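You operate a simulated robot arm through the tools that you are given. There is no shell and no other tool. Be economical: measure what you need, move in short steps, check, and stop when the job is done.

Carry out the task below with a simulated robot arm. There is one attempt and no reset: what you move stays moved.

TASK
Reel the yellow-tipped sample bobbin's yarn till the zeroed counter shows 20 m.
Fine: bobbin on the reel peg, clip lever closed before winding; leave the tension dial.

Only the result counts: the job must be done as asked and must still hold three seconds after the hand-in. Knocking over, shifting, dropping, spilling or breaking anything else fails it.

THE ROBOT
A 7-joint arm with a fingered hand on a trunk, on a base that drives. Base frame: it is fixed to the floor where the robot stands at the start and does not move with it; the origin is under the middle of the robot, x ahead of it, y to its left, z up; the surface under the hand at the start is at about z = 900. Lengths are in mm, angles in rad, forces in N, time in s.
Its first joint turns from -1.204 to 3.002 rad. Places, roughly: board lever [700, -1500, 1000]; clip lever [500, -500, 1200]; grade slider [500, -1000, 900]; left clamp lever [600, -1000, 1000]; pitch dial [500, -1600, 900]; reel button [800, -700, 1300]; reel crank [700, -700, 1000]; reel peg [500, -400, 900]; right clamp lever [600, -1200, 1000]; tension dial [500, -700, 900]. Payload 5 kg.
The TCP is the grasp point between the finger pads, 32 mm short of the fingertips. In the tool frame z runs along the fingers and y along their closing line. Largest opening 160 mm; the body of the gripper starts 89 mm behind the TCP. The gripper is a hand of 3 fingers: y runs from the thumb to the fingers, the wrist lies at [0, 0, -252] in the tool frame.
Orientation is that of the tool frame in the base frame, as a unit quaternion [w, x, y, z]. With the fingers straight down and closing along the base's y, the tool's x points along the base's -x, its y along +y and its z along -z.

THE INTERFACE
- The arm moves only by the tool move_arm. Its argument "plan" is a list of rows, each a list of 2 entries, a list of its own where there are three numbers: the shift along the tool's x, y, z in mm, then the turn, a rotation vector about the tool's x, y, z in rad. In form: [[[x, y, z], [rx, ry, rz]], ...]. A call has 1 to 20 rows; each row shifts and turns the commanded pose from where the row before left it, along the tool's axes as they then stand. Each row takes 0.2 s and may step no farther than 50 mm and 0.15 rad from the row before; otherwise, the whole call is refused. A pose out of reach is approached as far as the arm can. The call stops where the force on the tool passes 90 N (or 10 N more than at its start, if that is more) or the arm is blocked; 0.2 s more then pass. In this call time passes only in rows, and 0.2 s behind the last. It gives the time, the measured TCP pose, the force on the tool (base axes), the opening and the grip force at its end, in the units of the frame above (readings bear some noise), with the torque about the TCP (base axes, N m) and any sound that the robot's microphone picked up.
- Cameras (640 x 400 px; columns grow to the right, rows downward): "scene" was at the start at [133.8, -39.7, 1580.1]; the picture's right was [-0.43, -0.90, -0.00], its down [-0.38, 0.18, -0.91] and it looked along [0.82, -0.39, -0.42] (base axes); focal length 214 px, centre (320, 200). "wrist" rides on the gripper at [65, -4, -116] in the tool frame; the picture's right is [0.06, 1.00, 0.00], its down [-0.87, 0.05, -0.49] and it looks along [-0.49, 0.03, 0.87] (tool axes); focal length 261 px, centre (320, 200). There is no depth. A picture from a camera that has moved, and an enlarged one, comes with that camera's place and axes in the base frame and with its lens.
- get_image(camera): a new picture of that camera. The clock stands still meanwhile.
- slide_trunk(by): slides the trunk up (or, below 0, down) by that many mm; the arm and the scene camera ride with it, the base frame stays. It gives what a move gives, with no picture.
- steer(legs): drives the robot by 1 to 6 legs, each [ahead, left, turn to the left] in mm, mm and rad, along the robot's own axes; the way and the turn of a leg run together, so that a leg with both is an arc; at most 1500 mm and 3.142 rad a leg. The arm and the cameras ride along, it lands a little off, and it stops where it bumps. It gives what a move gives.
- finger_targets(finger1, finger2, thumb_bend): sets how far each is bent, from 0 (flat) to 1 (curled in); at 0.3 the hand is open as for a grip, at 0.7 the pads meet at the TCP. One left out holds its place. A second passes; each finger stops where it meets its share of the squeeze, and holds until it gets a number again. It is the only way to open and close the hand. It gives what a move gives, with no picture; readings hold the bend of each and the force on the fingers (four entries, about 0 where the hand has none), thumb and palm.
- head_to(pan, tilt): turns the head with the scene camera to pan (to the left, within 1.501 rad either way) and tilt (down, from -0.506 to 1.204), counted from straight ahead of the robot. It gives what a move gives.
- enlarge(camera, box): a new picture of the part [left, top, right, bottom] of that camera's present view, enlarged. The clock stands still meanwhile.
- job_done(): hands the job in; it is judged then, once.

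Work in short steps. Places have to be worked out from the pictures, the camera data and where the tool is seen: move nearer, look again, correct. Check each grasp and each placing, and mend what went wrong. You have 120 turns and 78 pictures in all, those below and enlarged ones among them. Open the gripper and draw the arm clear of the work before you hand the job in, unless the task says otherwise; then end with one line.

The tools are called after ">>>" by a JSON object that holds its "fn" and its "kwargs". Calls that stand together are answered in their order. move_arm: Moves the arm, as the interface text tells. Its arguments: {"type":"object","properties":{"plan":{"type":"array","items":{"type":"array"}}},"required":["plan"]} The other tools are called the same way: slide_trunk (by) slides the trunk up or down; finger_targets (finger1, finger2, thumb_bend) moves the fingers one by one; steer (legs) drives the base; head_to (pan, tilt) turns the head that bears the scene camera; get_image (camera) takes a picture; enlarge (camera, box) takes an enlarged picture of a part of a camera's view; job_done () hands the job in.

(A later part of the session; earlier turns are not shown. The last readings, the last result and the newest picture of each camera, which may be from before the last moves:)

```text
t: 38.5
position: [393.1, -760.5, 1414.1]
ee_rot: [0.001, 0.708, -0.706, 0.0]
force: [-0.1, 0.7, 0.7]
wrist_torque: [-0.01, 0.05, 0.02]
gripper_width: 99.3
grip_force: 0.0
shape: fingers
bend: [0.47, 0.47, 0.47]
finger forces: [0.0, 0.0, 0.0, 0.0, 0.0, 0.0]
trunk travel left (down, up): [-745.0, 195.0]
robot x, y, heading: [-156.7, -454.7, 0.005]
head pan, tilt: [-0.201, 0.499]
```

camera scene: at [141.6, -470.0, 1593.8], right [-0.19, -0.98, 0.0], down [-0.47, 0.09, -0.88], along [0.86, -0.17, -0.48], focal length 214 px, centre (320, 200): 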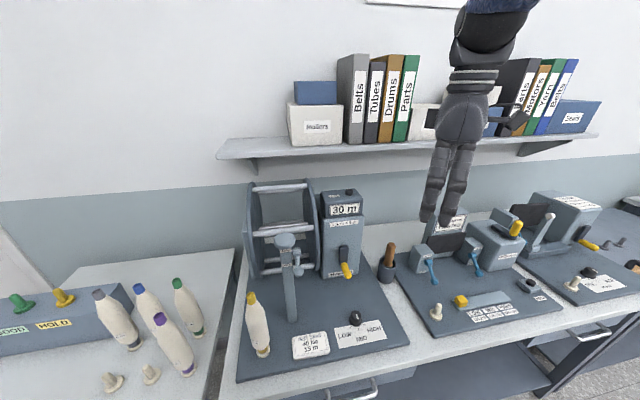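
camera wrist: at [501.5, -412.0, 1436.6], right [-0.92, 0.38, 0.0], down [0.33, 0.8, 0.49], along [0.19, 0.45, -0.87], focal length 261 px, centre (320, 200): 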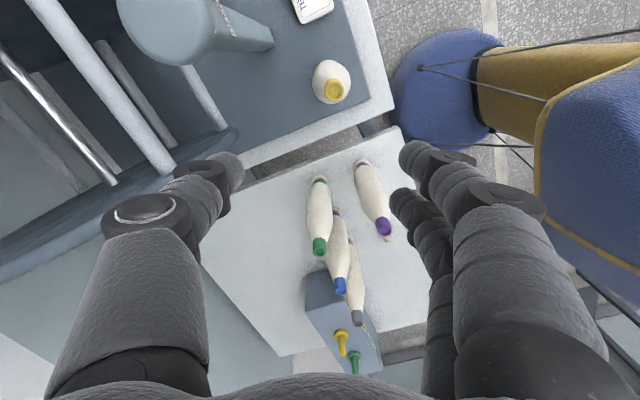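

Now I pitch the hand up to horizontal about tool x.

>>> {"fn": "move_arm", "kwargs": {"plan": [[[0, 0, 0], [0.143, 0, 0]], [[0, 0, 0], [0.143, 0, 0]], [[0, 0, 0], [0.143, 0, 0]], [[0, 0, 0], [0.143, 0, 0]], [[0, 0, 0], [0.143, 0, 0]], [[0, 0, 0], [0.143, 0, 0]], [[0, 0, 0], [0.143, 0, 0]], [[0, 0, 0], [0.143, 0, 0]], [[0, 0, 0], [0.143, 0, 0]], [[0, 0, 0], [0.143, 0, 0]], [[0, 0, 0], [0.141, 0, 0]]]}}

>>> {"fn": "get_image", "kwargs": {"camera": "scene"}}

>>> {"fn": "get_image", "kwargs": {"camera": "wrist"}}

```text
t: 40.9
position: [518.4, -838.4, 1511.1]
ee_rot: [0.502, -0.499, 0.5, -0.499]
force: [1.0, -0.2, 0.6]
wrist_torque: [0.04, 0.0, 0.03]
gripper_width: 99.5
grip_force: 0.0
shape: fingers
bend: [0.47, 0.47, 0.47]
finger forces: [0.1, 0.1, 0.1, 0.0, 0.1, 0.0]
out of reach, approached as far as the arm can: row 5, 6, 7, 8, 9, 10, 11
trunk travel left (down, up): [-745.0, 195.0]
robot x, y, heading: [-154.1, -455.3, 0.008]
head pan, tilt: [-0.201, 0.499]
```

```text
43 pictures are left
camera scene: at [-13.0, -473.5, 1593.8], right [-0.19, -0.98, 0.0], down [-0.47, 0.09, -0.88], along [0.86, -0.17, -0.48], focal length 214 px, centre (320, 200)
```

scene: 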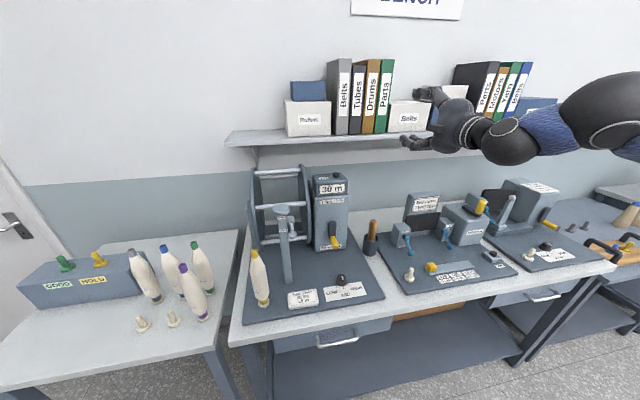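

```text
42 pictures are left
camera wrist: at [403.9, -905.3, 1514.3], right [0.0, -0.06, -1.0], down [-0.49, 0.87, -0.05], along [0.87, 0.49, -0.03], focal length 261 px, centre (320, 200)
```

wrist: 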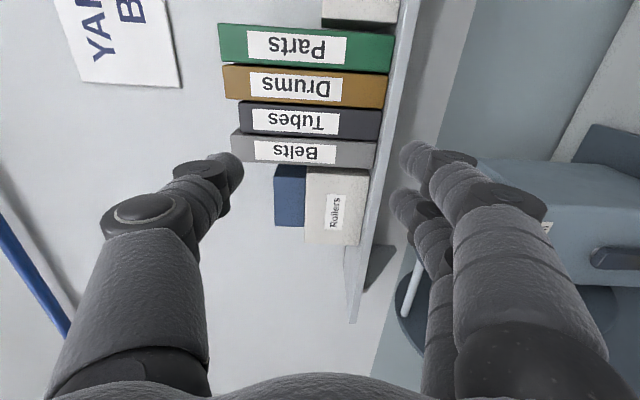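

The horizontal pose works: tool z = +x, tool y = down, tool x = -y. I move left (tool -x) at this height and pull back slightly, then check.

>>> {"fn": "move_arm", "kwargs": {"plan": [[[-40, 0, -5], [0, 0, 0]], [[-40, 0, -5], [0, 0, 0]], [[-40, 0, -5], [0, 0, 0]], [[-40, 0, -5], [0, 0, 0]], [[-40, 0, -5], [0, 0, 0]], [[-40, 0, -5], [0, 0, 0]], [[-40, 0, -5], [0, 0, 0]], [[-40, 0, -5], [0, 0, 0]]]}}

```text
t: 42.7
position: [529.8, -521.3, 1523.8]
ee_rot: [-0.501, 0.501, -0.5, 0.498]
force: [0.6, 0.7, 0.2]
wrist_torque: [0.02, -0.02, 0.03]
gripper_width: 99.3
grip_force: 0.0
shape: fingers
bend: [0.47, 0.47, 0.47]
finger forces: [0.0, 0.1, 0.0, 0.1, 0.0, 0.0]
out of reach, approached as far as the arm can: row 1, 2, 3, 4, 5
trunk travel left (down, up): [-745.0, 195.0]
robot x, y, heading: [-153.4, -455.5, 0.003]
head pan, tilt: [-0.201, 0.499]
```

Reached (530,-521). I lower the trunk 200 mm, still above the post, then pull back.

>>> {"fn": "slide_trunk", "kwargs": {"by": -200}}

>>> {"fn": "move_arm", "kwargs": {"plan": [[[0, 0, -25], [0, 0, 0]], [[0, 0, -25], [0, 0, 0]], [[0, 0, -25], [0, 0, 0]]]}}

>>> {"fn": "get_image", "kwargs": {"camera": "wrist"}}

>>> {"fn": "get_image", "kwargs": {"camera": "scene"}}

```text
t: 44.9
position: [527.9, -521.9, 1323.7]
ee_rot: [-0.501, 0.501, -0.499, 0.499]
force: [0.3, -0.7, -0.7]
wrist_torque: [0.03, -0.03, 0.02]
gripper_width: 99.6
grip_force: 0.0
shape: fingers
bend: [0.47, 0.47, 0.47]
finger forces: [0.0, 0.1, 0.0, 0.0, 0.0, 0.1]
trunk travel left (down, up): [-545.0, 395.0]
robot x, y, heading: [-152.4, -453.3, 0.007]
head pan, tilt: [-0.201, 0.499]
```

```text
t: 45.7
position: [488.6, -507.7, 1341.6]
ee_rot: [0.501, -0.501, 0.502, -0.497]
force: [0.2, -1.0, 0.8]
wrist_torque: [0.0, -0.02, 0.08]
gripper_width: 99.7
grip_force: 0.2
shape: fingers
bend: [0.47, 0.47, 0.47]
finger forces: [0.0, 0.1, 0.1, 0.0, 0.1, 0.0]
out of reach, approached as far as the arm can: row 2, 3
trunk travel left (down, up): [-545.0, 395.0]
robot x, y, heading: [-152.6, -454.0, 0.01]
head pan, tilt: [-0.201, 0.499]
```

```text
41 pictures are left
camera wrist: at [373.3, -574.7, 1345.7], right [0.0, -0.06, -1.0], down [-0.49, 0.87, -0.05], along [0.87, 0.49, -0.03], focal length 261 px, centre (320, 200)
```

wrist: 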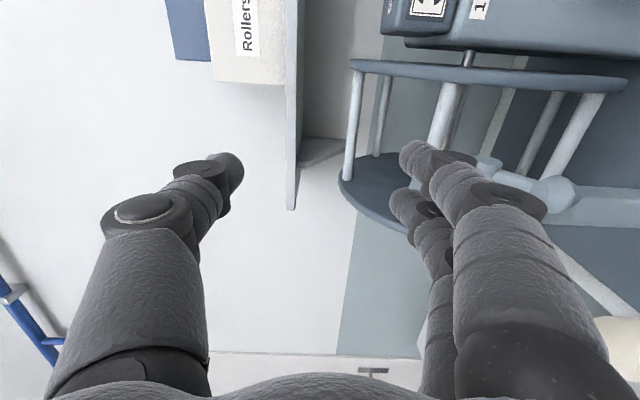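

```text
40 pictures are left
camera scene: at [-11.2, -474.3, 1393.4], right [-0.19, -0.98, 0.0], down [-0.47, 0.09, -0.88], along [0.86, -0.17, -0.48], focal length 214 px, centre (320, 200)
```

scene: 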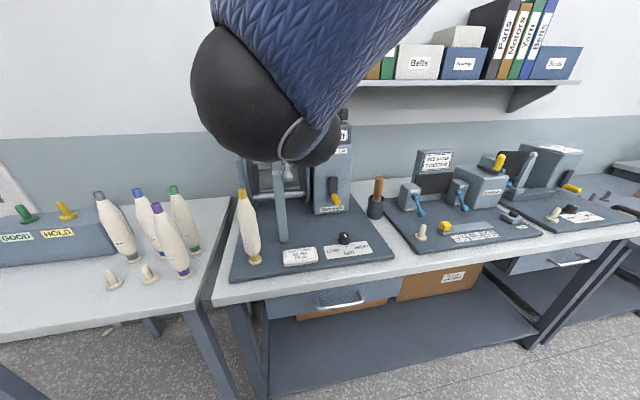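

I back the robot 100 mm more so the hand has room in front of the post, then lower the trunk to bring the hand level with the lever and view it.

>>> {"fn": "steer", "kwargs": {"legs": [[-100, 0, 0]]}}

>>> {"fn": "slide_trunk", "kwargs": {"by": -170}}

>>> {"fn": "get_image", "kwargs": {"camera": "wrist"}}

```text
t: 46.8
position: [383.3, -505.4, 1344.2]
ee_rot: [0.5, -0.5, 0.5, -0.5]
force: [0.2, -0.9, 1.0]
wrist_torque: [0.02, 0.06, 0.01]
gripper_width: 99.7
grip_force: 0.0
shape: fingers
bend: [0.47, 0.47, 0.47]
finger forces: [0.0, 0.0, 0.0, 0.0, 0.1, 0.0]
trunk travel left (down, up): [-545.0, 395.0]
robot x, y, heading: [-255.5, -454.9, 0.005]
head pan, tilt: [-0.201, 0.499]
```

```text
t: 48.8
position: [385.2, -505.5, 1172.4]
ee_rot: [0.501, -0.5, 0.499, -0.5]
force: [-0.4, -0.1, -0.3]
wrist_torque: [0.02, -0.01, 0.02]
gripper_width: 99.6
grip_force: 0.1
shape: fingers
bend: [0.47, 0.47, 0.47]
finger forces: [0.0, 0.0, 0.0, 0.0, 0.0, 0.0]
trunk travel left (down, up): [-375.0, 565.0]
robot x, y, heading: [-255.6, -457.3, 0.013]
head pan, tilt: [-0.201, 0.499]
```

```text
39 pictures are left
camera wrist: at [270.0, -572.6, 1177.4], right [0.0, -0.06, -1.0], down [-0.49, 0.87, -0.05], along [0.87, 0.49, -0.03], focal length 261 px, centre (320, 200)
```

wrist: 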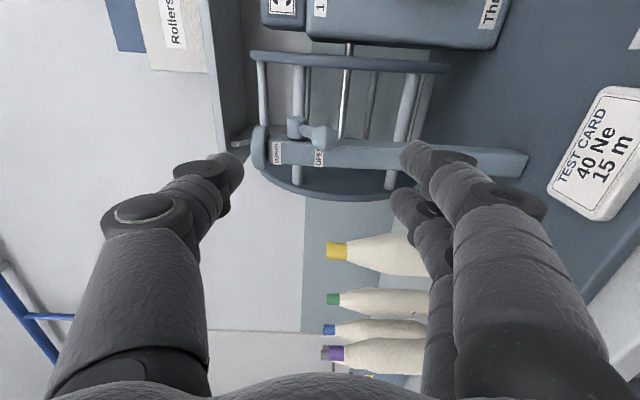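

>>> {"fn": "enlarge", "kwargs": {"camera": "wrist", "box": [240, 90, 360, 190]}}

```text
4.00 times, centred on (300, 140) of wrist
camera zoom: at [270.0, -572.6, 1177.4], right [0.0, -0.06, -1.0], down [-0.49, 0.87, -0.05], along [0.87, 0.49, -0.03], focal length 1043 px, centre (400, 440)
```

zoom: 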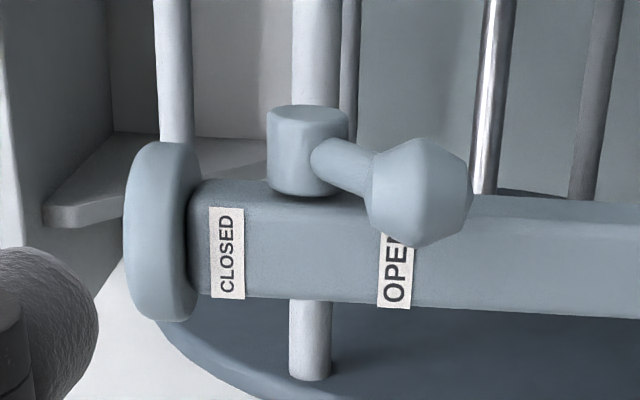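

Geometry is clear: hub (582,-494,1200), knob (546,-495,1166) about 43° below horizontal (OPEN). The CLOSED label is mirrored above the hub, so I'll put the fingers under the knob and lift it. First I narrow the opening and advance partway.

>>> {"fn": "finger_targets", "kwargs": {"finger1": 0.54, "finger2": 0.54, "thumb_bend": 0.5}}

>>> {"fn": "move_arm", "kwargs": {"plan": [[[0, 2, 30], [0, 0, 0]], [[0, 2, 30], [0, 0, 0]], [[0, 2, 30], [0, 0, 0]]]}}

>>> {"fn": "get_image", "kwargs": {"camera": "wrist"}}

```text
t: 49.8
position: [385.4, -506.2, 1173.1]
ee_rot: [-0.5, 0.501, -0.5, 0.499]
force: [0.7, -0.8, -0.3]
wrist_torque: [0.0, 0.02, 0.02]
gripper_width: 79.9
grip_force: 0.0
shape: fingers
bend: [0.54, 0.54, 0.5]
finger forces: [0.0, 0.1, 0.1, 0.0, 0.1, 0.0]
trunk travel left (down, up): [-375.0, 565.0]
robot x, y, heading: [-254.3, -455.5, 0.008]
head pan, tilt: [-0.201, 0.499]
```

```text
t: 50.5
position: [476.3, -504.9, 1167.3]
ee_rot: [0.5, -0.5, 0.501, -0.499]
force: [-0.6, -0.5, 0.0]
wrist_torque: [-0.01, -0.01, 0.02]
gripper_width: 79.6
grip_force: 0.1
shape: fingers
bend: [0.54, 0.54, 0.5]
finger forces: [0.1, 0.1, 0.0, 0.0, 0.1, 0.1]
trunk travel left (down, up): [-375.0, 565.0]
robot x, y, heading: [-253.1, -451.7, 0.009]
head pan, tilt: [-0.201, 0.499]
```

```text
37 pictures are left
camera wrist: at [361.7, -572.5, 1170.5], right [0.0, -0.06, -1.0], down [-0.49, 0.87, -0.05], along [0.87, 0.49, -0.03], focal length 261 px, centre (320, 200)
```

wrist: 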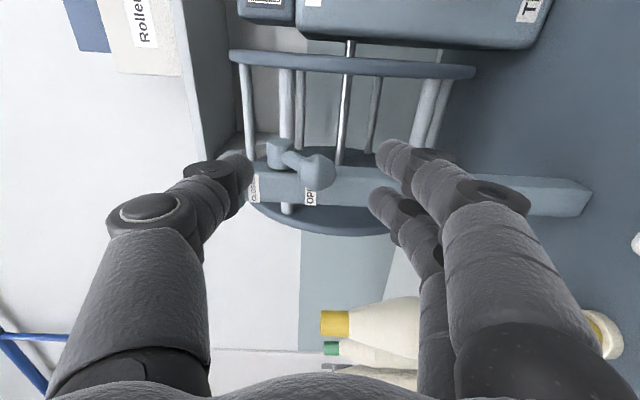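

Knob confirmed at (546,-495,1167). I advance 50 mm so the fingertips reach x≈559 under it, then lift in small steps.

>>> {"fn": "move_arm", "kwargs": {"plan": [[[0, 0, 25], [0, 0, 0]], [[0, 0, 25], [0, 0, 0]], [[0, -8, 0], [0, 0, 0]], [[0, -8, 0], [0, 0, 0]]]}}

>>> {"fn": "get_image", "kwargs": {"camera": "wrist"}}

```text
t: 51.5
position: [524.6, -505.8, 1182.8]
ee_rot: [-0.499, 0.501, -0.5, 0.5]
force: [-0.6, -1.3, -0.4]
wrist_torque: [-0.02, 0.02, 0.0]
gripper_width: 79.9
grip_force: 0.1
shape: fingers
bend: [0.54, 0.54, 0.5]
finger forces: [0.1, 0.0, 0.0, 0.0, 0.1, 0.0]
trunk travel left (down, up): [-375.0, 565.0]
robot x, y, heading: [-250.7, -455.7, 0.013]
head pan, tilt: [-0.201, 0.499]
```

```text
36 pictures are left
camera wrist: at [410.2, -572.4, 1186.6], right [0.0, -0.06, -1.0], down [-0.49, 0.87, -0.05], along [0.87, 0.49, -0.03], focal length 261 px, centre (320, 200)
```

wrist: 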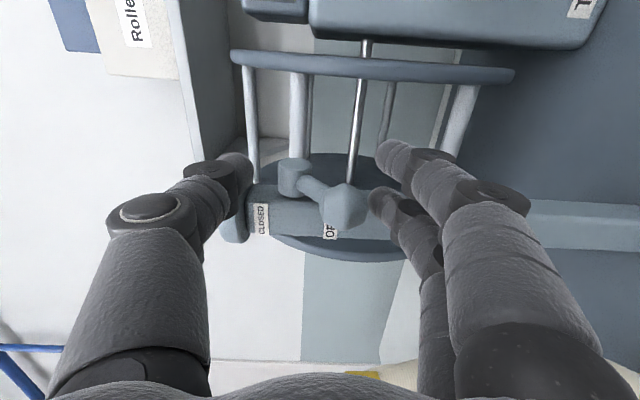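

The fingertips are almost at the knob. I continue lifting, watching the forces.

>>> {"fn": "move_arm", "kwargs": {"plan": [[[0, -8, 0], [0, 0, 0]], [[0, -8, 0], [0, 0, 0]], [[0, -8, 0], [0, 0, 0]], [[0, -8, 0], [0, 0, 0]]]}}

>>> {"fn": "get_image", "kwargs": {"camera": "wrist"}}

```text
t: 52.5
position: [525.0, -505.1, 1215.3]
ee_rot: [-0.5, 0.501, -0.499, 0.5]
force: [0.0, 0.5, -0.4]
wrist_torque: [-0.04, 0.01, 0.02]
gripper_width: 79.5
grip_force: 1.0
shape: fingers
bend: [0.54, 0.53, 0.5]
finger forces: [0.0, 1.0, 0.1, 0.0, 0.0, 0.0]
trunk travel left (down, up): [-375.0, 565.0]
robot x, y, heading: [-256.3, -451.1, 0.007]
head pan, tilt: [-0.201, 0.499]
```

```text
35 pictures are left
camera wrist: at [410.4, -572.3, 1219.3], right [0.0, -0.06, -1.0], down [-0.49, 0.87, -0.05], along [0.87, 0.49, -0.03], focal length 261 px, centre (320, 200)
```

wrist: 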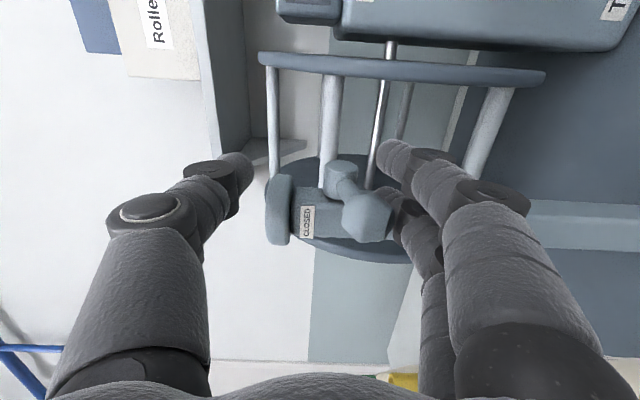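

The lever is following (knob now about z 1188). I keep lifting.

>>> {"fn": "move_arm", "kwargs": {"plan": [[[0, -8, 0], [0, 0, 0]], [[0, -8, 0], [0, 0, 0]], [[0, -8, 0], [0, 0, 0]], [[0, -8, 0], [0, 0, 0]], [[0, -8, 0], [0, 0, 0]]]}}

>>> {"fn": "get_image", "kwargs": {"camera": "wrist"}}

```text
t: 53.8
position: [525.9, -505.3, 1255.6]
ee_rot: [-0.499, 0.502, -0.5, 0.499]
force: [-4.0, 0.8, -5.6]
wrist_torque: [-0.01, 0.41, 0.11]
gripper_width: 79.6
grip_force: 3.7
shape: fingers
bend: [0.54, 0.5, 0.5]
finger forces: [0.0, 7.3, 0.0, 0.1, 0.0, 0.0]
trunk travel left (down, up): [-375.0, 565.0]
robot x, y, heading: [-253.1, -454.4, 0.008]
head pan, tilt: [-0.201, 0.499]
```

```text
34 pictures are left
camera wrist: at [410.6, -572.7, 1259.6], right [0.0, -0.06, -1.0], down [-0.49, 0.87, -0.05], along [0.87, 0.49, -0.03], focal length 261 px, centre (320, 200)
```

wrist: 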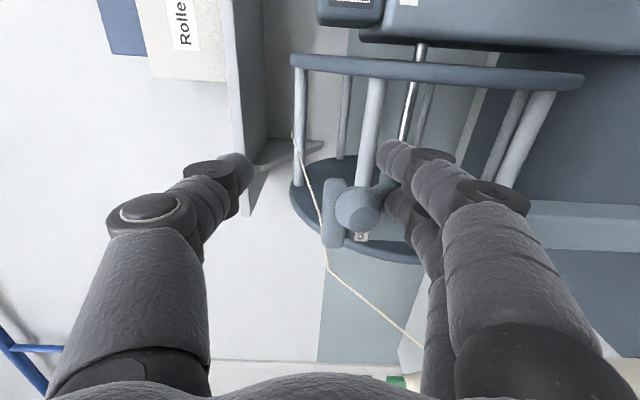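

Yarn has appeared, threaded over the post, and the knob is at z≈1232 by the CLOSED label with the force rising at a stop. I ease down, withdraw backward and check that the lever stays.

>>> {"fn": "move_arm", "kwargs": {"plan": [[[0, 8, 0], [0, 0, 0]], [[0, 8, 0], [0, 0, 0]], [[3, 8, -10], [0, 0, 0]], [[5, 0, -30], [0, 0, 0]], [[5, 0, -30], [0, 0, 0]], [[5, 0, -30], [0, 0, 0]]]}}

>>> {"fn": "get_image", "kwargs": {"camera": "wrist"}}

```text
t: 55.1
position: [424.9, -523.0, 1232.8]
ee_rot: [-0.5, 0.5, -0.5, 0.499]
force: [-0.7, 0.7, 0.5]
wrist_torque: [-0.02, 0.04, -0.01]
gripper_width: 79.5
grip_force: 0.1
shape: fingers
bend: [0.54, 0.54, 0.5]
finger forces: [0.0, 0.0, 0.1, 0.1, 0.0, 0.0]
trunk travel left (down, up): [-375.0, 565.0]
robot x, y, heading: [-254.2, -456.7, 0.002]
head pan, tilt: [-0.201, 0.499]
```

```text
33 pictures are left
camera wrist: at [309.7, -590.1, 1236.3], right [0.0, -0.06, -1.0], down [-0.49, 0.87, -0.05], along [0.87, 0.49, -0.03], focal length 261 px, centre (320, 200)
```

wrist: 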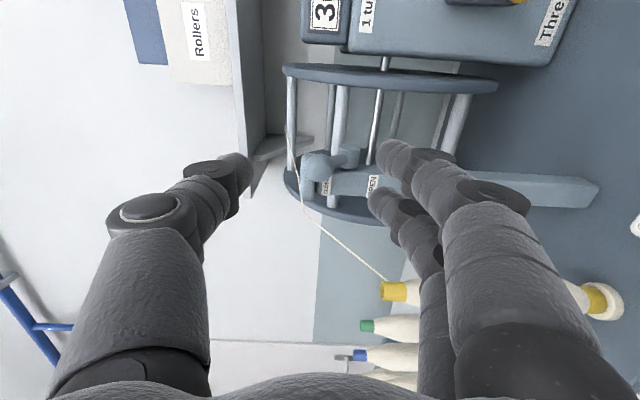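

The clip is closed and stays. Next is zeroing the counter. The button on the counter box is at about (758,-691,1270), and the shelf lies well behind it. I close the fingers and re-roll the hand so it closes along y, pitched down about 40°.

>>> {"fn": "finger_targets", "kwargs": {"finger1": 0.7, "finger2": 0.7, "thumb_bend": 0.7}}

>>> {"fn": "move_arm", "kwargs": {"plan": [[[15, 0, 0], [0, 0, 0.143]], [[15, 0, 0], [0, 0, 0.143]], [[15, 0, 0], [0, 0, 0.143]], [[0, 0, 0], [0, 0, 0.143]], [[0, 0, 0], [0, 0, 0.143]], [[0, 0, 0], [0, 0, 0.143]], [[0, 0, 0], [0, 0, 0.143]], [[0, 0, 0], [0, 0, 0.143]], [[0, 0, 0], [0, 0, 0.143]], [[0, 0, 0], [0, 0, 0.143]], [[0, 0, 0], [0, 0, 0.141]], [[0, 0, 0], [0, 0.14, 0]], [[0, 0, 0], [0, 0.14, 0]], [[0, 0, 0], [0, 0.14, 0]], [[0, 0, 0], [0, 0.14, 0]], [[0, 0, 0], [0, 0.14, 0]]]}}

>>> {"fn": "get_image", "kwargs": {"camera": "scene"}}

```text
t: 56.1
position: [425.4, -523.1, 1231.1]
ee_rot: [-0.5, 0.501, -0.5, 0.499]
force: [0.7, 0.5, -0.6]
wrist_torque: [0.0, -0.01, 0.04]
gripper_width: 12.8
grip_force: 0.1
shape: fingers
bend: [0.7, 0.7, 0.7]
finger forces: [0.1, 0.0, 0.0, 0.0, 0.0, 0.0]
trunk travel left (down, up): [-375.0, 565.0]
robot x, y, heading: [-252.6, -456.0, 0.006]
head pan, tilt: [-0.201, 0.499]
```

```text
t: 59.5
position: [424.9, -566.5, 1225.4]
ee_rot: [0.42, -0.001, 0.907, 0.0]
force: [0.3, 0.6, 0.3]
wrist_torque: [0.0, -0.02, -0.03]
gripper_width: 12.6
grip_force: 0.1
shape: fingers
bend: [0.7, 0.7, 0.7]
finger forces: [0.0, 0.0, 0.0, 0.0, 0.0, 0.1]
trunk travel left (down, up): [-375.0, 565.0]
robot x, y, heading: [-254.9, -452.9, 0.003]
head pan, tilt: [-0.201, 0.499]
```

```text
32 pictures are left
camera scene: at [-114.3, -472.0, 1223.7], right [-0.19, -0.98, 0.0], down [-0.47, 0.09, -0.88], along [0.86, -0.17, -0.48], focal length 214 px, centre (320, 200)
```

scene: 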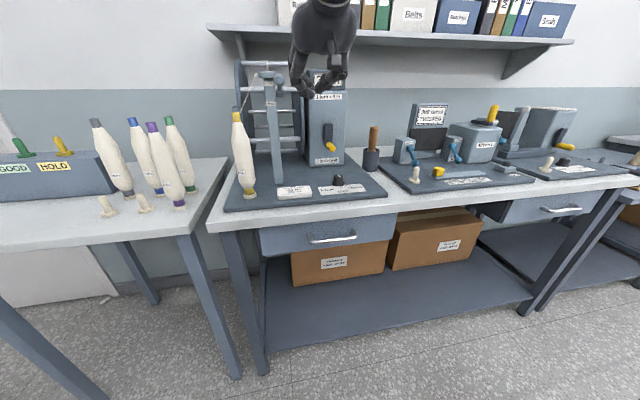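

Pose is good (pitched 40° down). I raise the trunk 180, drive ahead 250, shift toward the button's y, and look.

>>> {"fn": "slide_trunk", "kwargs": {"by": 190}}

>>> {"fn": "steer", "kwargs": {"legs": [[230, 0, 0]]}}

>>> {"fn": "move_arm", "kwargs": {"plan": [[[0, -40, 0], [0, 0, 0]], [[0, -40, 0], [0, 0, 0]], [[0, -42, 0], [0, 0, 0]]]}}

>>> {"fn": "get_image", "kwargs": {"camera": "wrist"}}

>>> {"fn": "get_image", "kwargs": {"camera": "scene"}}

```text
t: 61.6
position: [424.4, -567.7, 1415.5]
ee_rot: [0.421, -0.002, 0.907, 0.002]
force: [0.5, 0.5, 0.6]
wrist_torque: [0.01, 0.0, 0.01]
gripper_width: 12.7
grip_force: 0.1
shape: fingers
bend: [0.7, 0.7, 0.7]
finger forces: [0.0, 0.0, 0.0, 0.0, 0.1, 0.0]
trunk travel left (down, up): [-565.0, 375.0]
robot x, y, heading: [-254.3, -454.6, 0.008]
head pan, tilt: [-0.201, 0.499]
```

```text
t: 63.4
position: [656.4, -563.7, 1413.8]
ee_rot: [0.421, -0.002, 0.907, 0.0]
force: [0.4, 0.1, 0.6]
wrist_torque: [0.02, 0.06, 0.01]
gripper_width: 12.7
grip_force: 0.0
shape: fingers
bend: [0.7, 0.7, 0.7]
finger forces: [0.1, 0.1, 0.1, 0.1, 0.0, 0.1]
trunk travel left (down, up): [-565.0, 375.0]
robot x, y, heading: [-23.5, -450.6, 0.01]
head pan, tilt: [-0.201, 0.499]
```

```text
t: 64.2
position: [656.0, -688.8, 1414.8]
ee_rot: [0.421, -0.002, 0.907, 0.002]
force: [-0.5, -1.2, -0.2]
wrist_torque: [0.06, 0.0, 0.03]
gripper_width: 12.4
grip_force: 0.0
shape: fingers
bend: [0.7, 0.7, 0.7]
finger forces: [0.0, 0.0, 0.0, 0.0, 0.0, 0.0]
trunk travel left (down, up): [-565.0, 375.0]
robot x, y, heading: [-24.2, -451.3, 0.014]
head pan, tilt: [-0.201, 0.499]
```

```text
31 pictures are left
camera wrist: at [526.4, -695.0, 1439.6], right [-0.04, 1.0, -0.05], down [0.18, 0.05, 0.98], along [0.98, 0.04, -0.19], focal length 261 px, centre (320, 200)
```

wrist: 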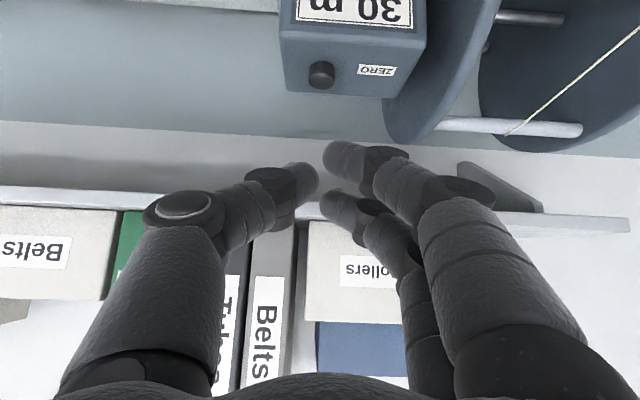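

```text
30 pictures are left
camera scene: at [116.7, -472.4, 1413.8], right [-0.19, -0.98, 0.0], down [-0.47, 0.09, -0.88], along [0.86, -0.17, -0.48], focal length 214 px, centre (320, 200)
```

scene: 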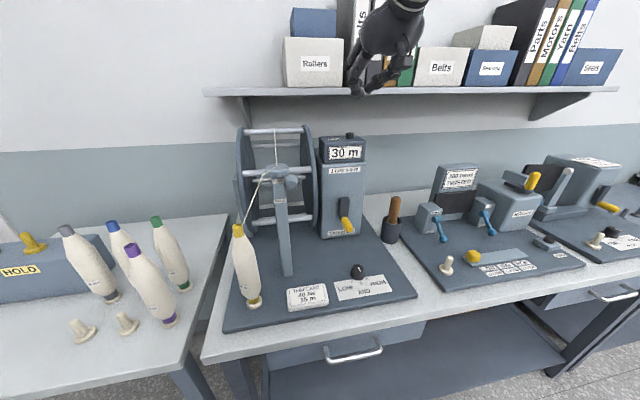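

The ZERO label is next to the black button; the button is at about (755,-690,1270). I approach to just above it and look.

>>> {"fn": "move_arm", "kwargs": {"plan": [[[3, -1, 31.3], [0, 0, 0]], [[3, -1, 31.3], [0, 0, 0]], [[3, -1, 31.3], [0, 0, 0]], [[3, 0, 31.3], [0, 0, 0]]]}}

>>> {"fn": "get_image", "kwargs": {"camera": "wrist"}}

>>> {"fn": "enlarge", "kwargs": {"camera": "scene", "box": [300, 60, 420, 180]}}

```text
t: 65.2
position: [746.0, -688.7, 1323.9]
ee_rot: [0.421, -0.002, 0.907, 0.001]
force: [0.1, -0.2, 0.8]
wrist_torque: [-0.05, 0.04, 0.0]
gripper_width: 12.3
grip_force: 0.0
shape: fingers
bend: [0.7, 0.7, 0.7]
finger forces: [0.0, 0.1, 0.0, 0.0, 0.0, 0.0]
trunk travel left (down, up): [-565.0, 375.0]
robot x, y, heading: [-24.6, -452.4, 0.011]
head pan, tilt: [-0.201, 0.499]
```

```text
29 pictures are left
camera wrist: at [617.0, -694.8, 1349.3], right [-0.04, 1.0, -0.05], down [0.19, 0.05, 0.98], along [0.98, 0.03, -0.19], focal length 261 px, centre (320, 200)
```

wrist: 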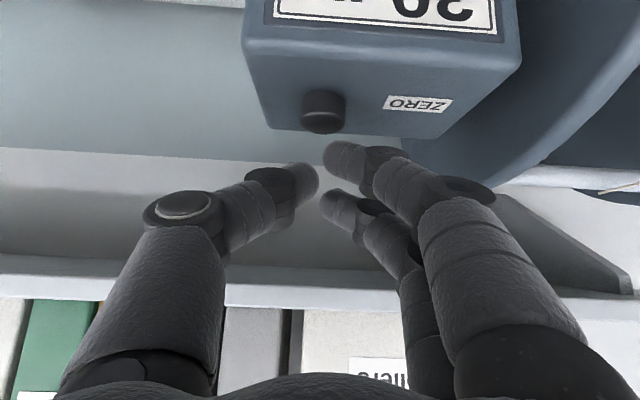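

```text
3.33 times, centred on (360, 120) of scene
camera zoom: at [118.3, -470.4, 1413.6], right [-0.19, -0.98, 0.0], down [-0.47, 0.09, -0.88], along [0.86, -0.17, -0.48], focal length 715 px, centre (187, 467)
```

zoom: 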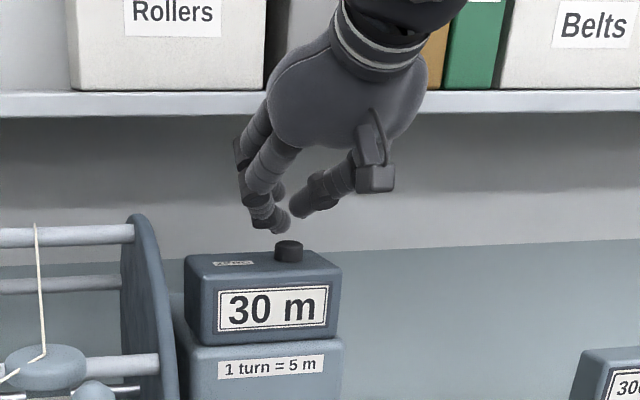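

The lower finger's tip is about 10 mm to the +y side of the button, at z≈1288. I shift -10 in y and press straight down in small steps.

>>> {"fn": "move_arm", "kwargs": {"plan": [[[0, -10, 0], [0, 0, 0]], [[6.1, 0, 5.2], [0, 0, 0]], [[3.8, 0, 3.2], [0, 0, 0]], [[2.3, 0, 1.9], [0, 0, 0]]]}}

>>> {"fn": "enlarge", "kwargs": {"camera": "scene", "box": [300, 60, 420, 180]}}

```text
t: 66.2
position: [746.9, -698.3, 1310.9]
ee_rot: [0.423, -0.002, 0.906, 0.002]
force: [3.0, 0.9, 10.7]
wrist_torque: [0.13, -0.26, -0.02]
gripper_width: 12.3
grip_force: 5.3
shape: fingers
bend: [0.7, 0.7, 0.7]
finger forces: [10.9, 0.0, 0.1, 0.1, 0.1, 0.0]
trunk travel left (down, up): [-565.0, 375.0]
robot x, y, heading: [-22.5, -456.3, 0.013]
head pan, tilt: [-0.201, 0.499]
heard: click
```

```text
3.33 times, centred on (360, 120) of scene
camera zoom: at [116.8, -469.6, 1414.0], right [-0.19, -0.98, 0.0], down [-0.47, 0.09, -0.88], along [0.86, -0.17, -0.48], focal length 715 px, centre (187, 467)
```

zoom: 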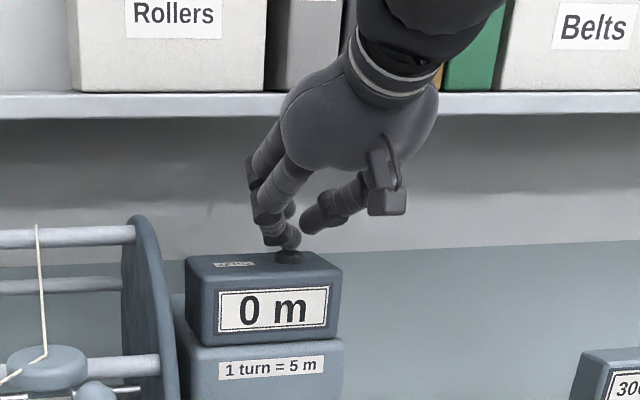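

Click heard and the counter shows 0 m. I withdraw along the tool, lower the trunk toward crank height, set pitch to about 30° and look at the crank.

>>> {"fn": "move_arm", "kwargs": {"plan": [[[-12, 0, -10], [0, 0, 0]], [[0, 0, -35], [0, 0, 0]], [[0, 0, -40], [0, 0, 0]], [[0, 0, -40], [0, 0, 0]], [[0, 0, -40], [0, 0, 0]], [[0, 11, -40], [0, -0.09, 0]], [[0, 11, 0], [0, -0.09, 0]], [[0, 11, 0], [0, 0, 0]]]}}

>>> {"fn": "slide_trunk", "kwargs": {"by": -430}}

>>> {"fn": "finger_targets", "kwargs": {"finger1": 0.54, "finger2": 0.54, "thumb_bend": 0.54}}

>>> {"fn": "get_image", "kwargs": {"camera": "wrist"}}

>>> {"fn": "get_image", "kwargs": {"camera": "scene"}}

```text
t: 68.0
position: [595.1, -665.9, 1451.2]
ee_rot: [0.501, -0.002, 0.865, 0.001]
force: [-0.3, -0.5, 1.0]
wrist_torque: [-0.03, -0.01, -0.01]
gripper_width: 12.0
grip_force: 0.0
shape: fingers
bend: [0.7, 0.7, 0.7]
finger forces: [0.1, 0.0, 0.0, 0.1, 0.1, 0.0]
trunk travel left (down, up): [-565.0, 375.0]
robot x, y, heading: [-22.5, -451.7, 0.008]
head pan, tilt: [-0.201, 0.499]
```

```text
refused: -430 is not a number from -400 to 400
```

```text
t: 69.0
position: [596.8, -666.9, 1451.0]
ee_rot: [0.5, -0.001, 0.866, 0.001]
force: [0.9, -0.4, 0.0]
wrist_torque: [-0.01, 0.02, -0.02]
gripper_width: 70.4
grip_force: 0.1
shape: fingers
bend: [0.54, 0.54, 0.54]
finger forces: [0.2, 0.1, 0.0, 0.1, 0.2, 0.0]
trunk travel left (down, up): [-565.0, 375.0]
robot x, y, heading: [-20.3, -455.7, 0.011]
head pan, tilt: [-0.201, 0.499]
```

```text
26 pictures are left
camera wrist: at [464.6, -673.2, 1451.2], right [-0.04, 1.0, -0.05], down [0.01, 0.05, 1.0], along [1.0, 0.04, -0.01], focal length 261 px, centre (320, 200)
```

wrist: 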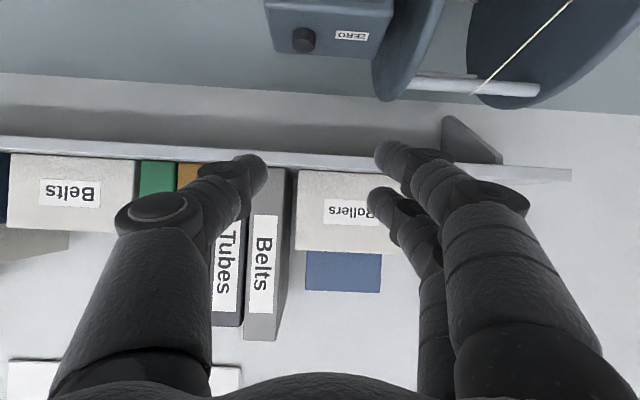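

```text
25 pictures are left
camera scene: at [117.1, -470.2, 1413.8], right [-0.19, -0.98, 0.0], down [-0.47, 0.09, -0.88], along [0.86, -0.17, -0.48], focal length 214 px, centre (320, 200)
```

scene: 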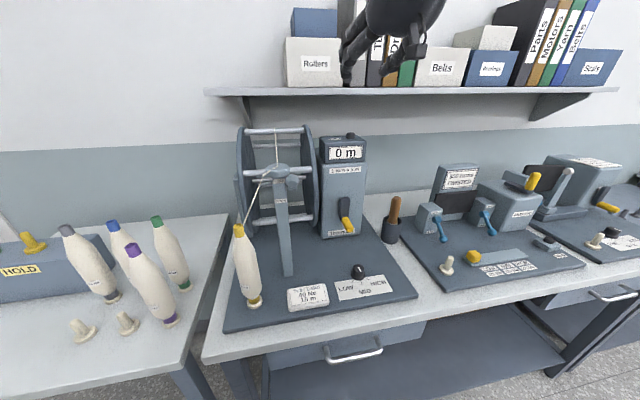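

The trunk move was refused (limit 400), so I lower by 380. That puts the TCP near z 1071, still in front of the handle.

>>> {"fn": "slide_trunk", "kwargs": {"by": -380}}

>>> {"fn": "get_image", "kwargs": {"camera": "wrist"}}

```text
t: 72.6
position: [596.3, -666.6, 1070.5]
ee_rot: [0.501, -0.002, 0.866, 0.002]
force: [-1.1, 0.7, 0.5]
wrist_torque: [0.01, 0.01, 0.04]
gripper_width: 70.4
grip_force: 0.1
shape: fingers
bend: [0.54, 0.54, 0.54]
finger forces: [0.0, 0.0, 0.1, 0.0, 0.0, 0.0]
trunk travel left (down, up): [-185.0, 755.0]
robot x, y, heading: [-20.9, -454.6, 0.013]
head pan, tilt: [-0.201, 0.499]
```

```text
24 pictures are left
camera wrist: at [464.4, -672.9, 1071.3], right [-0.04, 1.0, -0.05], down [0.01, 0.05, 1.0], along [1.0, 0.04, -0.01], focal length 261 px, centre (320, 200)
```

wrist: 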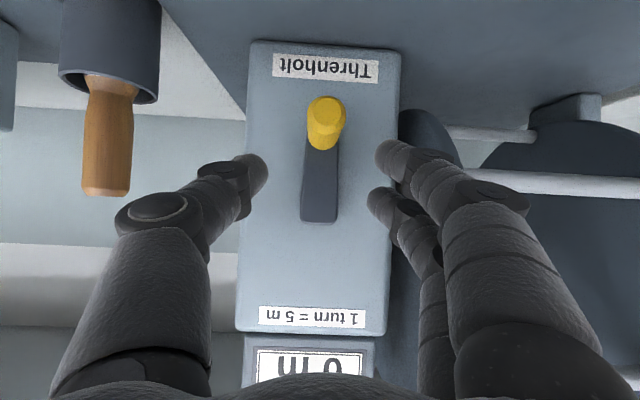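

Good view of the crank. I enlarge it to pin down hub, handle and radius.

>>> {"fn": "enlarge", "kwargs": {"camera": "wrist", "box": [260, 75, 400, 240]}}

```text
2.42 times, centred on (330, 158) of wrist
camera zoom: at [464.4, -672.9, 1071.3], right [-0.04, 1.0, -0.05], down [0.01, 0.05, 1.0], along [1.0, 0.04, -0.01], focal length 632 px, centre (296, 303)
```

zoom: 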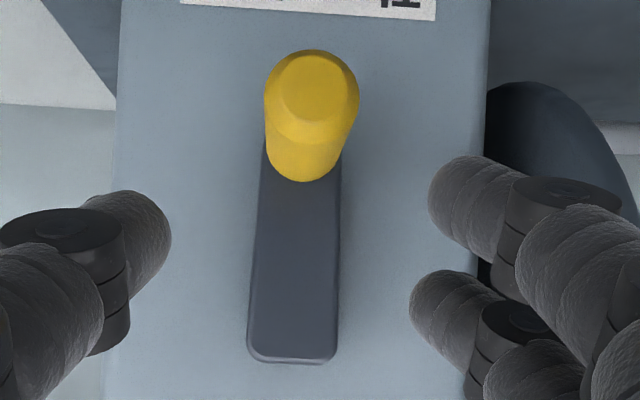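

Handle axis: y≈-664, z≈1011, x 645–693, diameter about 27. Hub about z 1075, so R≈64. I lower to handle height, then advance with the fingers straddling it.

>>> {"fn": "move_arm", "kwargs": {"plan": [[[16, 0.7, 9.2], [0, 0, 0]], [[16, 0.7, 9.2], [0, 0, 0]], [[16, 0.6, 9.1], [0, 0, 0]], [[-9, 0, 15.6], [0, 0, 0]], [[-9, 0, 15.6], [0, 0, 0]], [[-9, 0, 15.6], [0, 0, 0]]]}}

>>> {"fn": "get_image", "kwargs": {"camera": "wrist"}}

```text
t: 74.0
position: [650.6, -665.0, 1015.7]
ee_rot: [0.501, -0.001, 0.865, 0.001]
force: [-0.4, -0.9, 0.7]
wrist_torque: [-0.01, 0.04, -0.01]
gripper_width: 70.3
grip_force: 0.0
shape: fingers
bend: [0.54, 0.54, 0.54]
finger forces: [0.0, 0.0, 0.0, 0.0, 0.0, 0.1]
trunk travel left (down, up): [-185.0, 755.0]
robot x, y, heading: [-24.3, -450.8, 0.004]
head pan, tilt: [-0.201, 0.499]
```

```text
22 pictures are left
camera wrist: at [518.7, -671.6, 1016.3], right [-0.04, 1.0, -0.05], down [0.01, 0.05, 1.0], along [1.0, 0.04, -0.01], focal length 261 px, centre (320, 200)
```

wrist: 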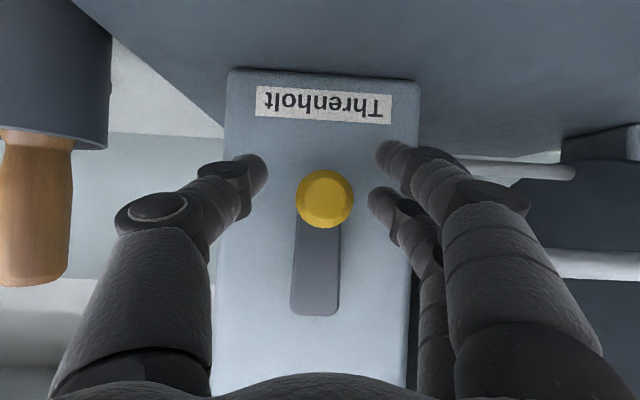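

Handle is centred laterally. I raise 8 mm so the sloping pads straddle its axis, then close on it.

>>> {"fn": "move_arm", "kwargs": {"plan": [[[-6.9, 0.5, -2], [0, 0, 0]]]}}

>>> {"fn": "finger_targets", "kwargs": {"finger1": 0.7, "finger2": 0.7, "thumb_bend": 0.7}}

>>> {"fn": "get_image", "kwargs": {"camera": "wrist"}}

```text
t: 74.4
position: [653.0, -663.3, 1021.9]
ee_rot: [0.502, -0.002, 0.865, 0.001]
force: [-0.6, -0.6, -0.7]
wrist_torque: [0.01, 0.0, -0.01]
gripper_width: 70.5
grip_force: 0.1
shape: fingers
bend: [0.54, 0.54, 0.54]
finger forces: [0.0, 0.0, 0.0, 0.0, 0.0, 0.1]
trunk travel left (down, up): [-185.0, 755.0]
robot x, y, heading: [-23.3, -455.7, 0.006]
head pan, tilt: [-0.201, 0.499]
```

```text
t: 75.4
position: [653.7, -665.0, 1022.7]
ee_rot: [0.501, -0.001, 0.866, 0.001]
force: [2.1, 0.8, -1.0]
wrist_torque: [-0.06, -0.03, 0.13]
gripper_width: 23.9
grip_force: 8.1
shape: fingers
bend: [0.68, 0.65, 0.67]
finger forces: [2.1, 5.3, 0.0, 0.0, 7.9, 0.0]
trunk travel left (down, up): [-185.0, 755.0]
robot x, y, heading: [-21.2, -449.9, 0.011]
head pan, tilt: [-0.201, 0.499]
```

```text
21 pictures are left
camera wrist: at [520.9, -670.5, 1023.4], right [-0.04, 1.0, -0.05], down [0.01, 0.05, 1.0], along [1.0, 0.04, -0.01], focal length 261 px, centre (320, 200)
```

wrist: 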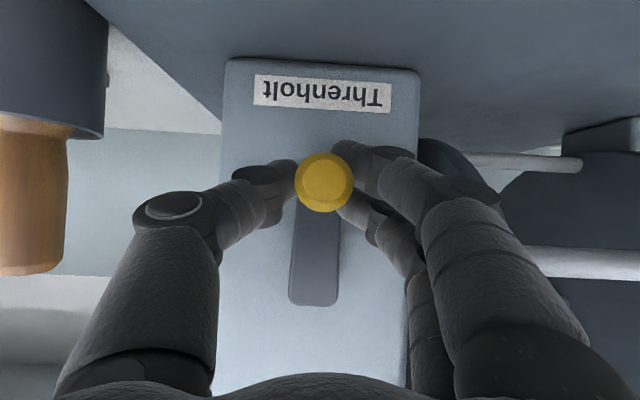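

Handle is gripped with fingers on both sides. I start turning clockwise as seen from the robot (bottom goes to +y), 45° first, and check forces and counter.

>>> {"fn": "move_arm", "kwargs": {"plan": [[[-1.86, 16.3, -1.08], [0, 0, 0]], [[-5.45, 15.2, -3.15], [0, 0, 0]], [[-8.66, 13.0, -5.0], [0, 0, 0]]]}}

>>> {"fn": "get_image", "kwargs": {"camera": "wrist"}}

```text
t: 76.2
position: [651.5, -619.6, 1044.3]
ee_rot: [0.502, -0.001, 0.865, 0.002]
force: [-9.2, -13.2, 12.0]
wrist_torque: [0.16, -1.04, 1.12]
gripper_width: 27.7
grip_force: 28.5
shape: fingers
bend: [0.67, 0.68, 0.66]
finger forces: [2.6, 43.1, 0.0, 0.0, 10.2, 0.1]
trunk travel left (down, up): [-185.0, 755.0]
robot x, y, heading: [-19.8, -456.3, 0.004]
head pan, tilt: [-0.201, 0.499]
```

```text
20 pictures are left
camera wrist: at [518.6, -626.3, 1044.1], right [-0.04, 1.0, -0.05], down [0.0, 0.05, 1.0], along [1.0, 0.04, 0.0], focal length 261 px, centre (320, 200)
```

wrist: 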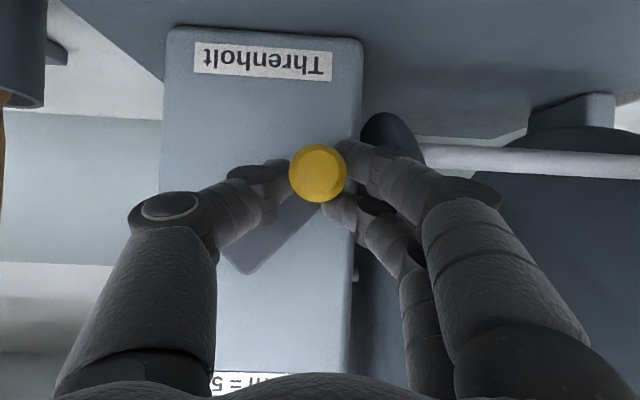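

It turns freely, with some inward radial force, and the hub works out at about (-664,1077), R≈62. I retreat 3 mm in x to relieve the axial push and continue to 90°.

>>> {"fn": "move_arm", "kwargs": {"plan": [[[-9.6, 9.85, -9.0], [0, 0, 0]], [[-12.95, 6.19, -7.48], [0, 0, 0]], [[-13.9, 2.11, -8.03], [0, 0, 0]]]}}

>>> {"fn": "get_image", "kwargs": {"camera": "wrist"}}

```text
t: 77.0
position: [643.1, -606.2, 1087.0]
ee_rot: [0.503, -0.001, 0.864, 0.003]
force: [-55.8, -45.7, -5.4]
wrist_torque: [0.89, -1.35, 2.49]
gripper_width: 16.0
grip_force: 35.2
shape: fingers
bend: [0.7, 0.7, 0.68]
finger forces: [2.8, 68.0, 0.0, 0.0, 0.0, 0.0]
trunk travel left (down, up): [-185.0, 755.0]
robot x, y, heading: [-20.7, -450.9, 0.008]
head pan, tilt: [-0.201, 0.499]
```

```text
19 pictures are left
camera wrist: at [511.2, -612.7, 1087.5], right [-0.03, 1.0, -0.05], down [0.0, 0.05, 1.0], along [1.0, 0.03, 0.0], focal length 261 px, centre (320, 200)
```

wrist: 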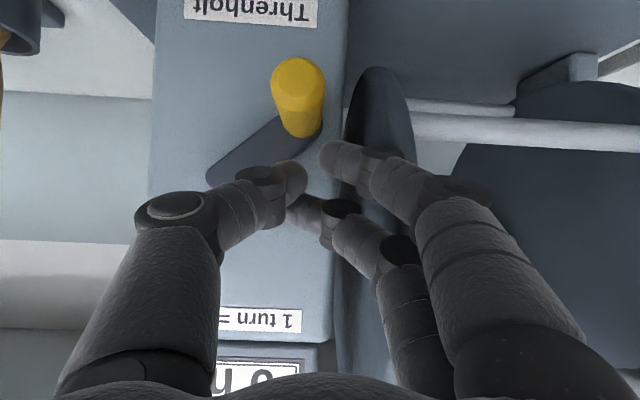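

The hand slipped off: its +y knuckles hit the reel disc rim (disc at y≈-572), and the handle stayed at about 40°. I back off now, away from the disc.

>>> {"fn": "move_arm", "kwargs": {"plan": [[[0, -8, -6], [0, 0, 0]], [[2, -10, -12], [0, 0, 0]], [[8, -12, -22], [0, 0, 0]], [[10, -10, -25], [0, 0, 0]], [[10, -10, -25], [0, 0, 0]]]}}

>>> {"fn": "get_image", "kwargs": {"camera": "wrist"}}

```text
t: 78.2
position: [555.0, -650.9, 1103.4]
ee_rot: [0.501, -0.002, 0.865, 0.001]
force: [0.2, 0.2, -0.5]
wrist_torque: [0.0, 0.0, 0.0]
gripper_width: 12.3
grip_force: 0.2
shape: fingers
bend: [0.7, 0.7, 0.7]
finger forces: [0.1, 0.0, 0.0, 0.0, 0.0, 0.1]
trunk travel left (down, up): [-185.0, 755.0]
robot x, y, heading: [-21.6, -451.7, 0.008]
head pan, tilt: [-0.201, 0.499]
```

```text
18 pictures are left
camera wrist: at [423.1, -656.6, 1104.4], right [-0.04, 1.0, -0.05], down [0.01, 0.05, 1.0], along [1.0, 0.04, -0.01], focal length 261 px, centre (320, 200)
```

wrist: 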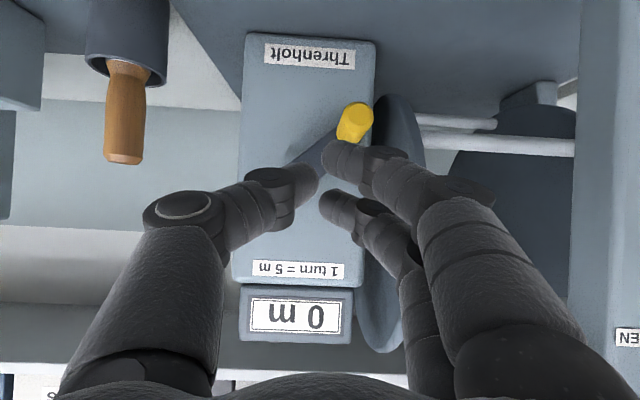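

The handle rests at (-621,1031), 43° past bottom, with the counter at 0 m. The disc face is at y≈-583, so I need a slimmer profile on the +y side. I'll roll the hand to close vertically, pitch about 20°, and grip with the hand offset 14 mm toward -y so it never extends past the handle.

>>> {"fn": "move_arm", "kwargs": {"plan": [[[0, 0, -10], [0, 0, -0.1428]], [[0, 0, 0], [0, 0, -0.1428]], [[0, 0, 0], [0, 0, -0.1428]], [[0, 0, 0], [0, 0, -0.1428]], [[0, 0, 0], [0, 0, -0.1428]], [[0, 0, 0], [0, 0, -0.1428]], [[0, 0, 0], [0, 0, -0.1428]], [[0, 0, 0], [0, 0, -0.1428]], [[0, 0, 0], [0, 0, -0.1428]], [[0, 0, 0], [0, 0, -0.1428]], [[0, 0, 0], [0, 0, -0.1428]], [[0, 0, 0], [0.0875, 0, 0]], [[0, 0, 0], [0.0875, 0, 0]]]}}

>>> {"fn": "finger_targets", "kwargs": {"finger1": 0.55, "finger2": 0.55, "thumb_bend": 0.53}}

```text
t: 81.0
position: [548.3, -651.1, 1109.1]
ee_rot: [-0.408, 0.58, -0.577, 0.406]
force: [0.8, 0.3, -0.6]
wrist_torque: [-0.01, 0.0, -0.01]
gripper_width: 12.2
grip_force: 0.0
shape: fingers
bend: [0.7, 0.7, 0.7]
finger forces: [0.1, 0.1, 0.0, 0.0, 0.0, 0.1]
trunk travel left (down, up): [-185.0, 755.0]
robot x, y, heading: [-22.9, -457.0, 0.012]
head pan, tilt: [-0.201, 0.499]
```

```text
t: 82.0
position: [547.7, -652.9, 1108.1]
ee_rot: [-0.407, 0.579, -0.577, 0.406]
force: [0.1, -0.2, -0.2]
wrist_torque: [-0.04, 0.02, -0.01]
gripper_width: 70.3
grip_force: 0.1
shape: fingers
bend: [0.55, 0.55, 0.53]
finger forces: [0.1, 0.1, 0.0, 0.1, 0.0, 0.0]
trunk travel left (down, up): [-185.0, 755.0]
robot x, y, heading: [-23.8, -452.6, 0.008]
head pan, tilt: [-0.201, 0.499]
```

Pose achieved. I go down to handle height in front of it and check the alignment.

>>> {"fn": "move_arm", "kwargs": {"plan": [[[-9, 33.5, 13.2], [0, 0, 0]], [[-9, 33.5, 13.2], [0, 0, 0]]]}}

>>> {"fn": "get_image", "kwargs": {"camera": "wrist"}}

```text
t: 82.6
position: [549.9, -634.9, 1038.2]
ee_rot: [-0.408, 0.579, -0.578, 0.405]
force: [-0.1, 0.4, -0.1]
wrist_torque: [0.0, 0.02, 0.04]
gripper_width: 70.8
grip_force: 0.0
shape: fingers
bend: [0.55, 0.55, 0.53]
finger forces: [0.0, 0.0, 0.0, 0.0, 0.0, 0.1]
trunk travel left (down, up): [-185.0, 755.0]
robot x, y, heading: [-24.7, -454.8, 0.01]
head pan, tilt: [-0.201, 0.499]
```

```text
17 pictures are left
camera wrist: at [443.2, -701.2, 1080.4], right [-0.34, -0.06, -0.94], down [-0.48, 0.87, 0.12], along [0.81, 0.49, -0.32], focal length 261 px, centre (320, 200)
```

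wrist: 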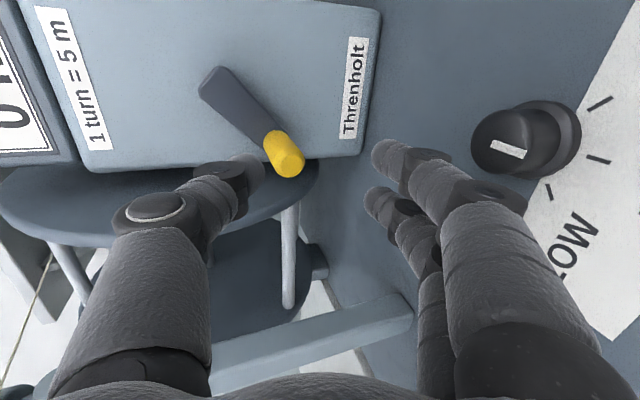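

Handle confirmed at (-620,1031). I advance straight along +x, then close on it.

>>> {"fn": "move_arm", "kwargs": {"plan": [[[0, -11.6, 32], [0, 0, 0]], [[0, -11.6, 32], [0, 0, 0]], [[0, -11.6, 32], [0, 0, 0]]]}}

>>> {"fn": "get_image", "kwargs": {"camera": "wrist"}}

```text
t: 83.4
position: [643.8, -633.7, 1045.4]
ee_rot: [-0.412, 0.577, -0.575, 0.408]
force: [-69.6, -4.1, 25.1]
wrist_torque: [-0.06, -2.16, -0.41]
gripper_width: 53.2
grip_force: 35.1
shape: fingers
bend: [0.55, 0.55, 0.63]
finger forces: [0.0, 0.1, 0.0, 0.0, 69.8, 0.1]
trunk travel left (down, up): [-185.0, 755.0]
robot x, y, heading: [-22.4, -452.5, 0.008]
head pan, tilt: [-0.201, 0.499]
```

```text
16 pictures are left
camera wrist: at [537.2, -701.3, 1087.1], right [-0.33, -0.06, -0.94], down [-0.49, 0.87, 0.11], along [0.81, 0.49, -0.31], focal length 261 px, centre (320, 200)
```

wrist: 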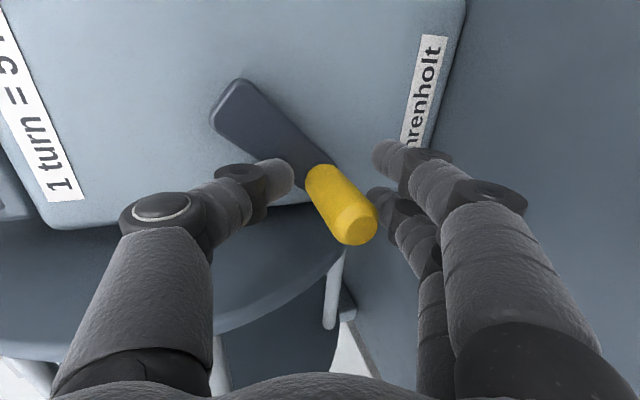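

The thumb tip met the crank arm face. I back off about 15 mm and re-check the reading before closing.

>>> {"fn": "move_arm", "kwargs": {"plan": [[[0, 5.1, -14.1], [0, 0, 0]]]}}

```text
t: 83.8
position: [637.8, -634.2, 1035.6]
ee_rot: [-0.406, 0.581, -0.579, 0.404]
force: [-12.3, -2.5, -3.4]
wrist_torque: [0.08, -0.08, -0.22]
gripper_width: 58.5
grip_force: 6.0
shape: fingers
bend: [0.55, 0.55, 0.57]
finger forces: [0.0, 0.0, 0.0, 0.1, 12.6, 0.0]
trunk travel left (down, up): [-185.0, 755.0]
robot x, y, heading: [-26.9, -448.9, 0.011]
head pan, tilt: [-0.201, 0.499]
```

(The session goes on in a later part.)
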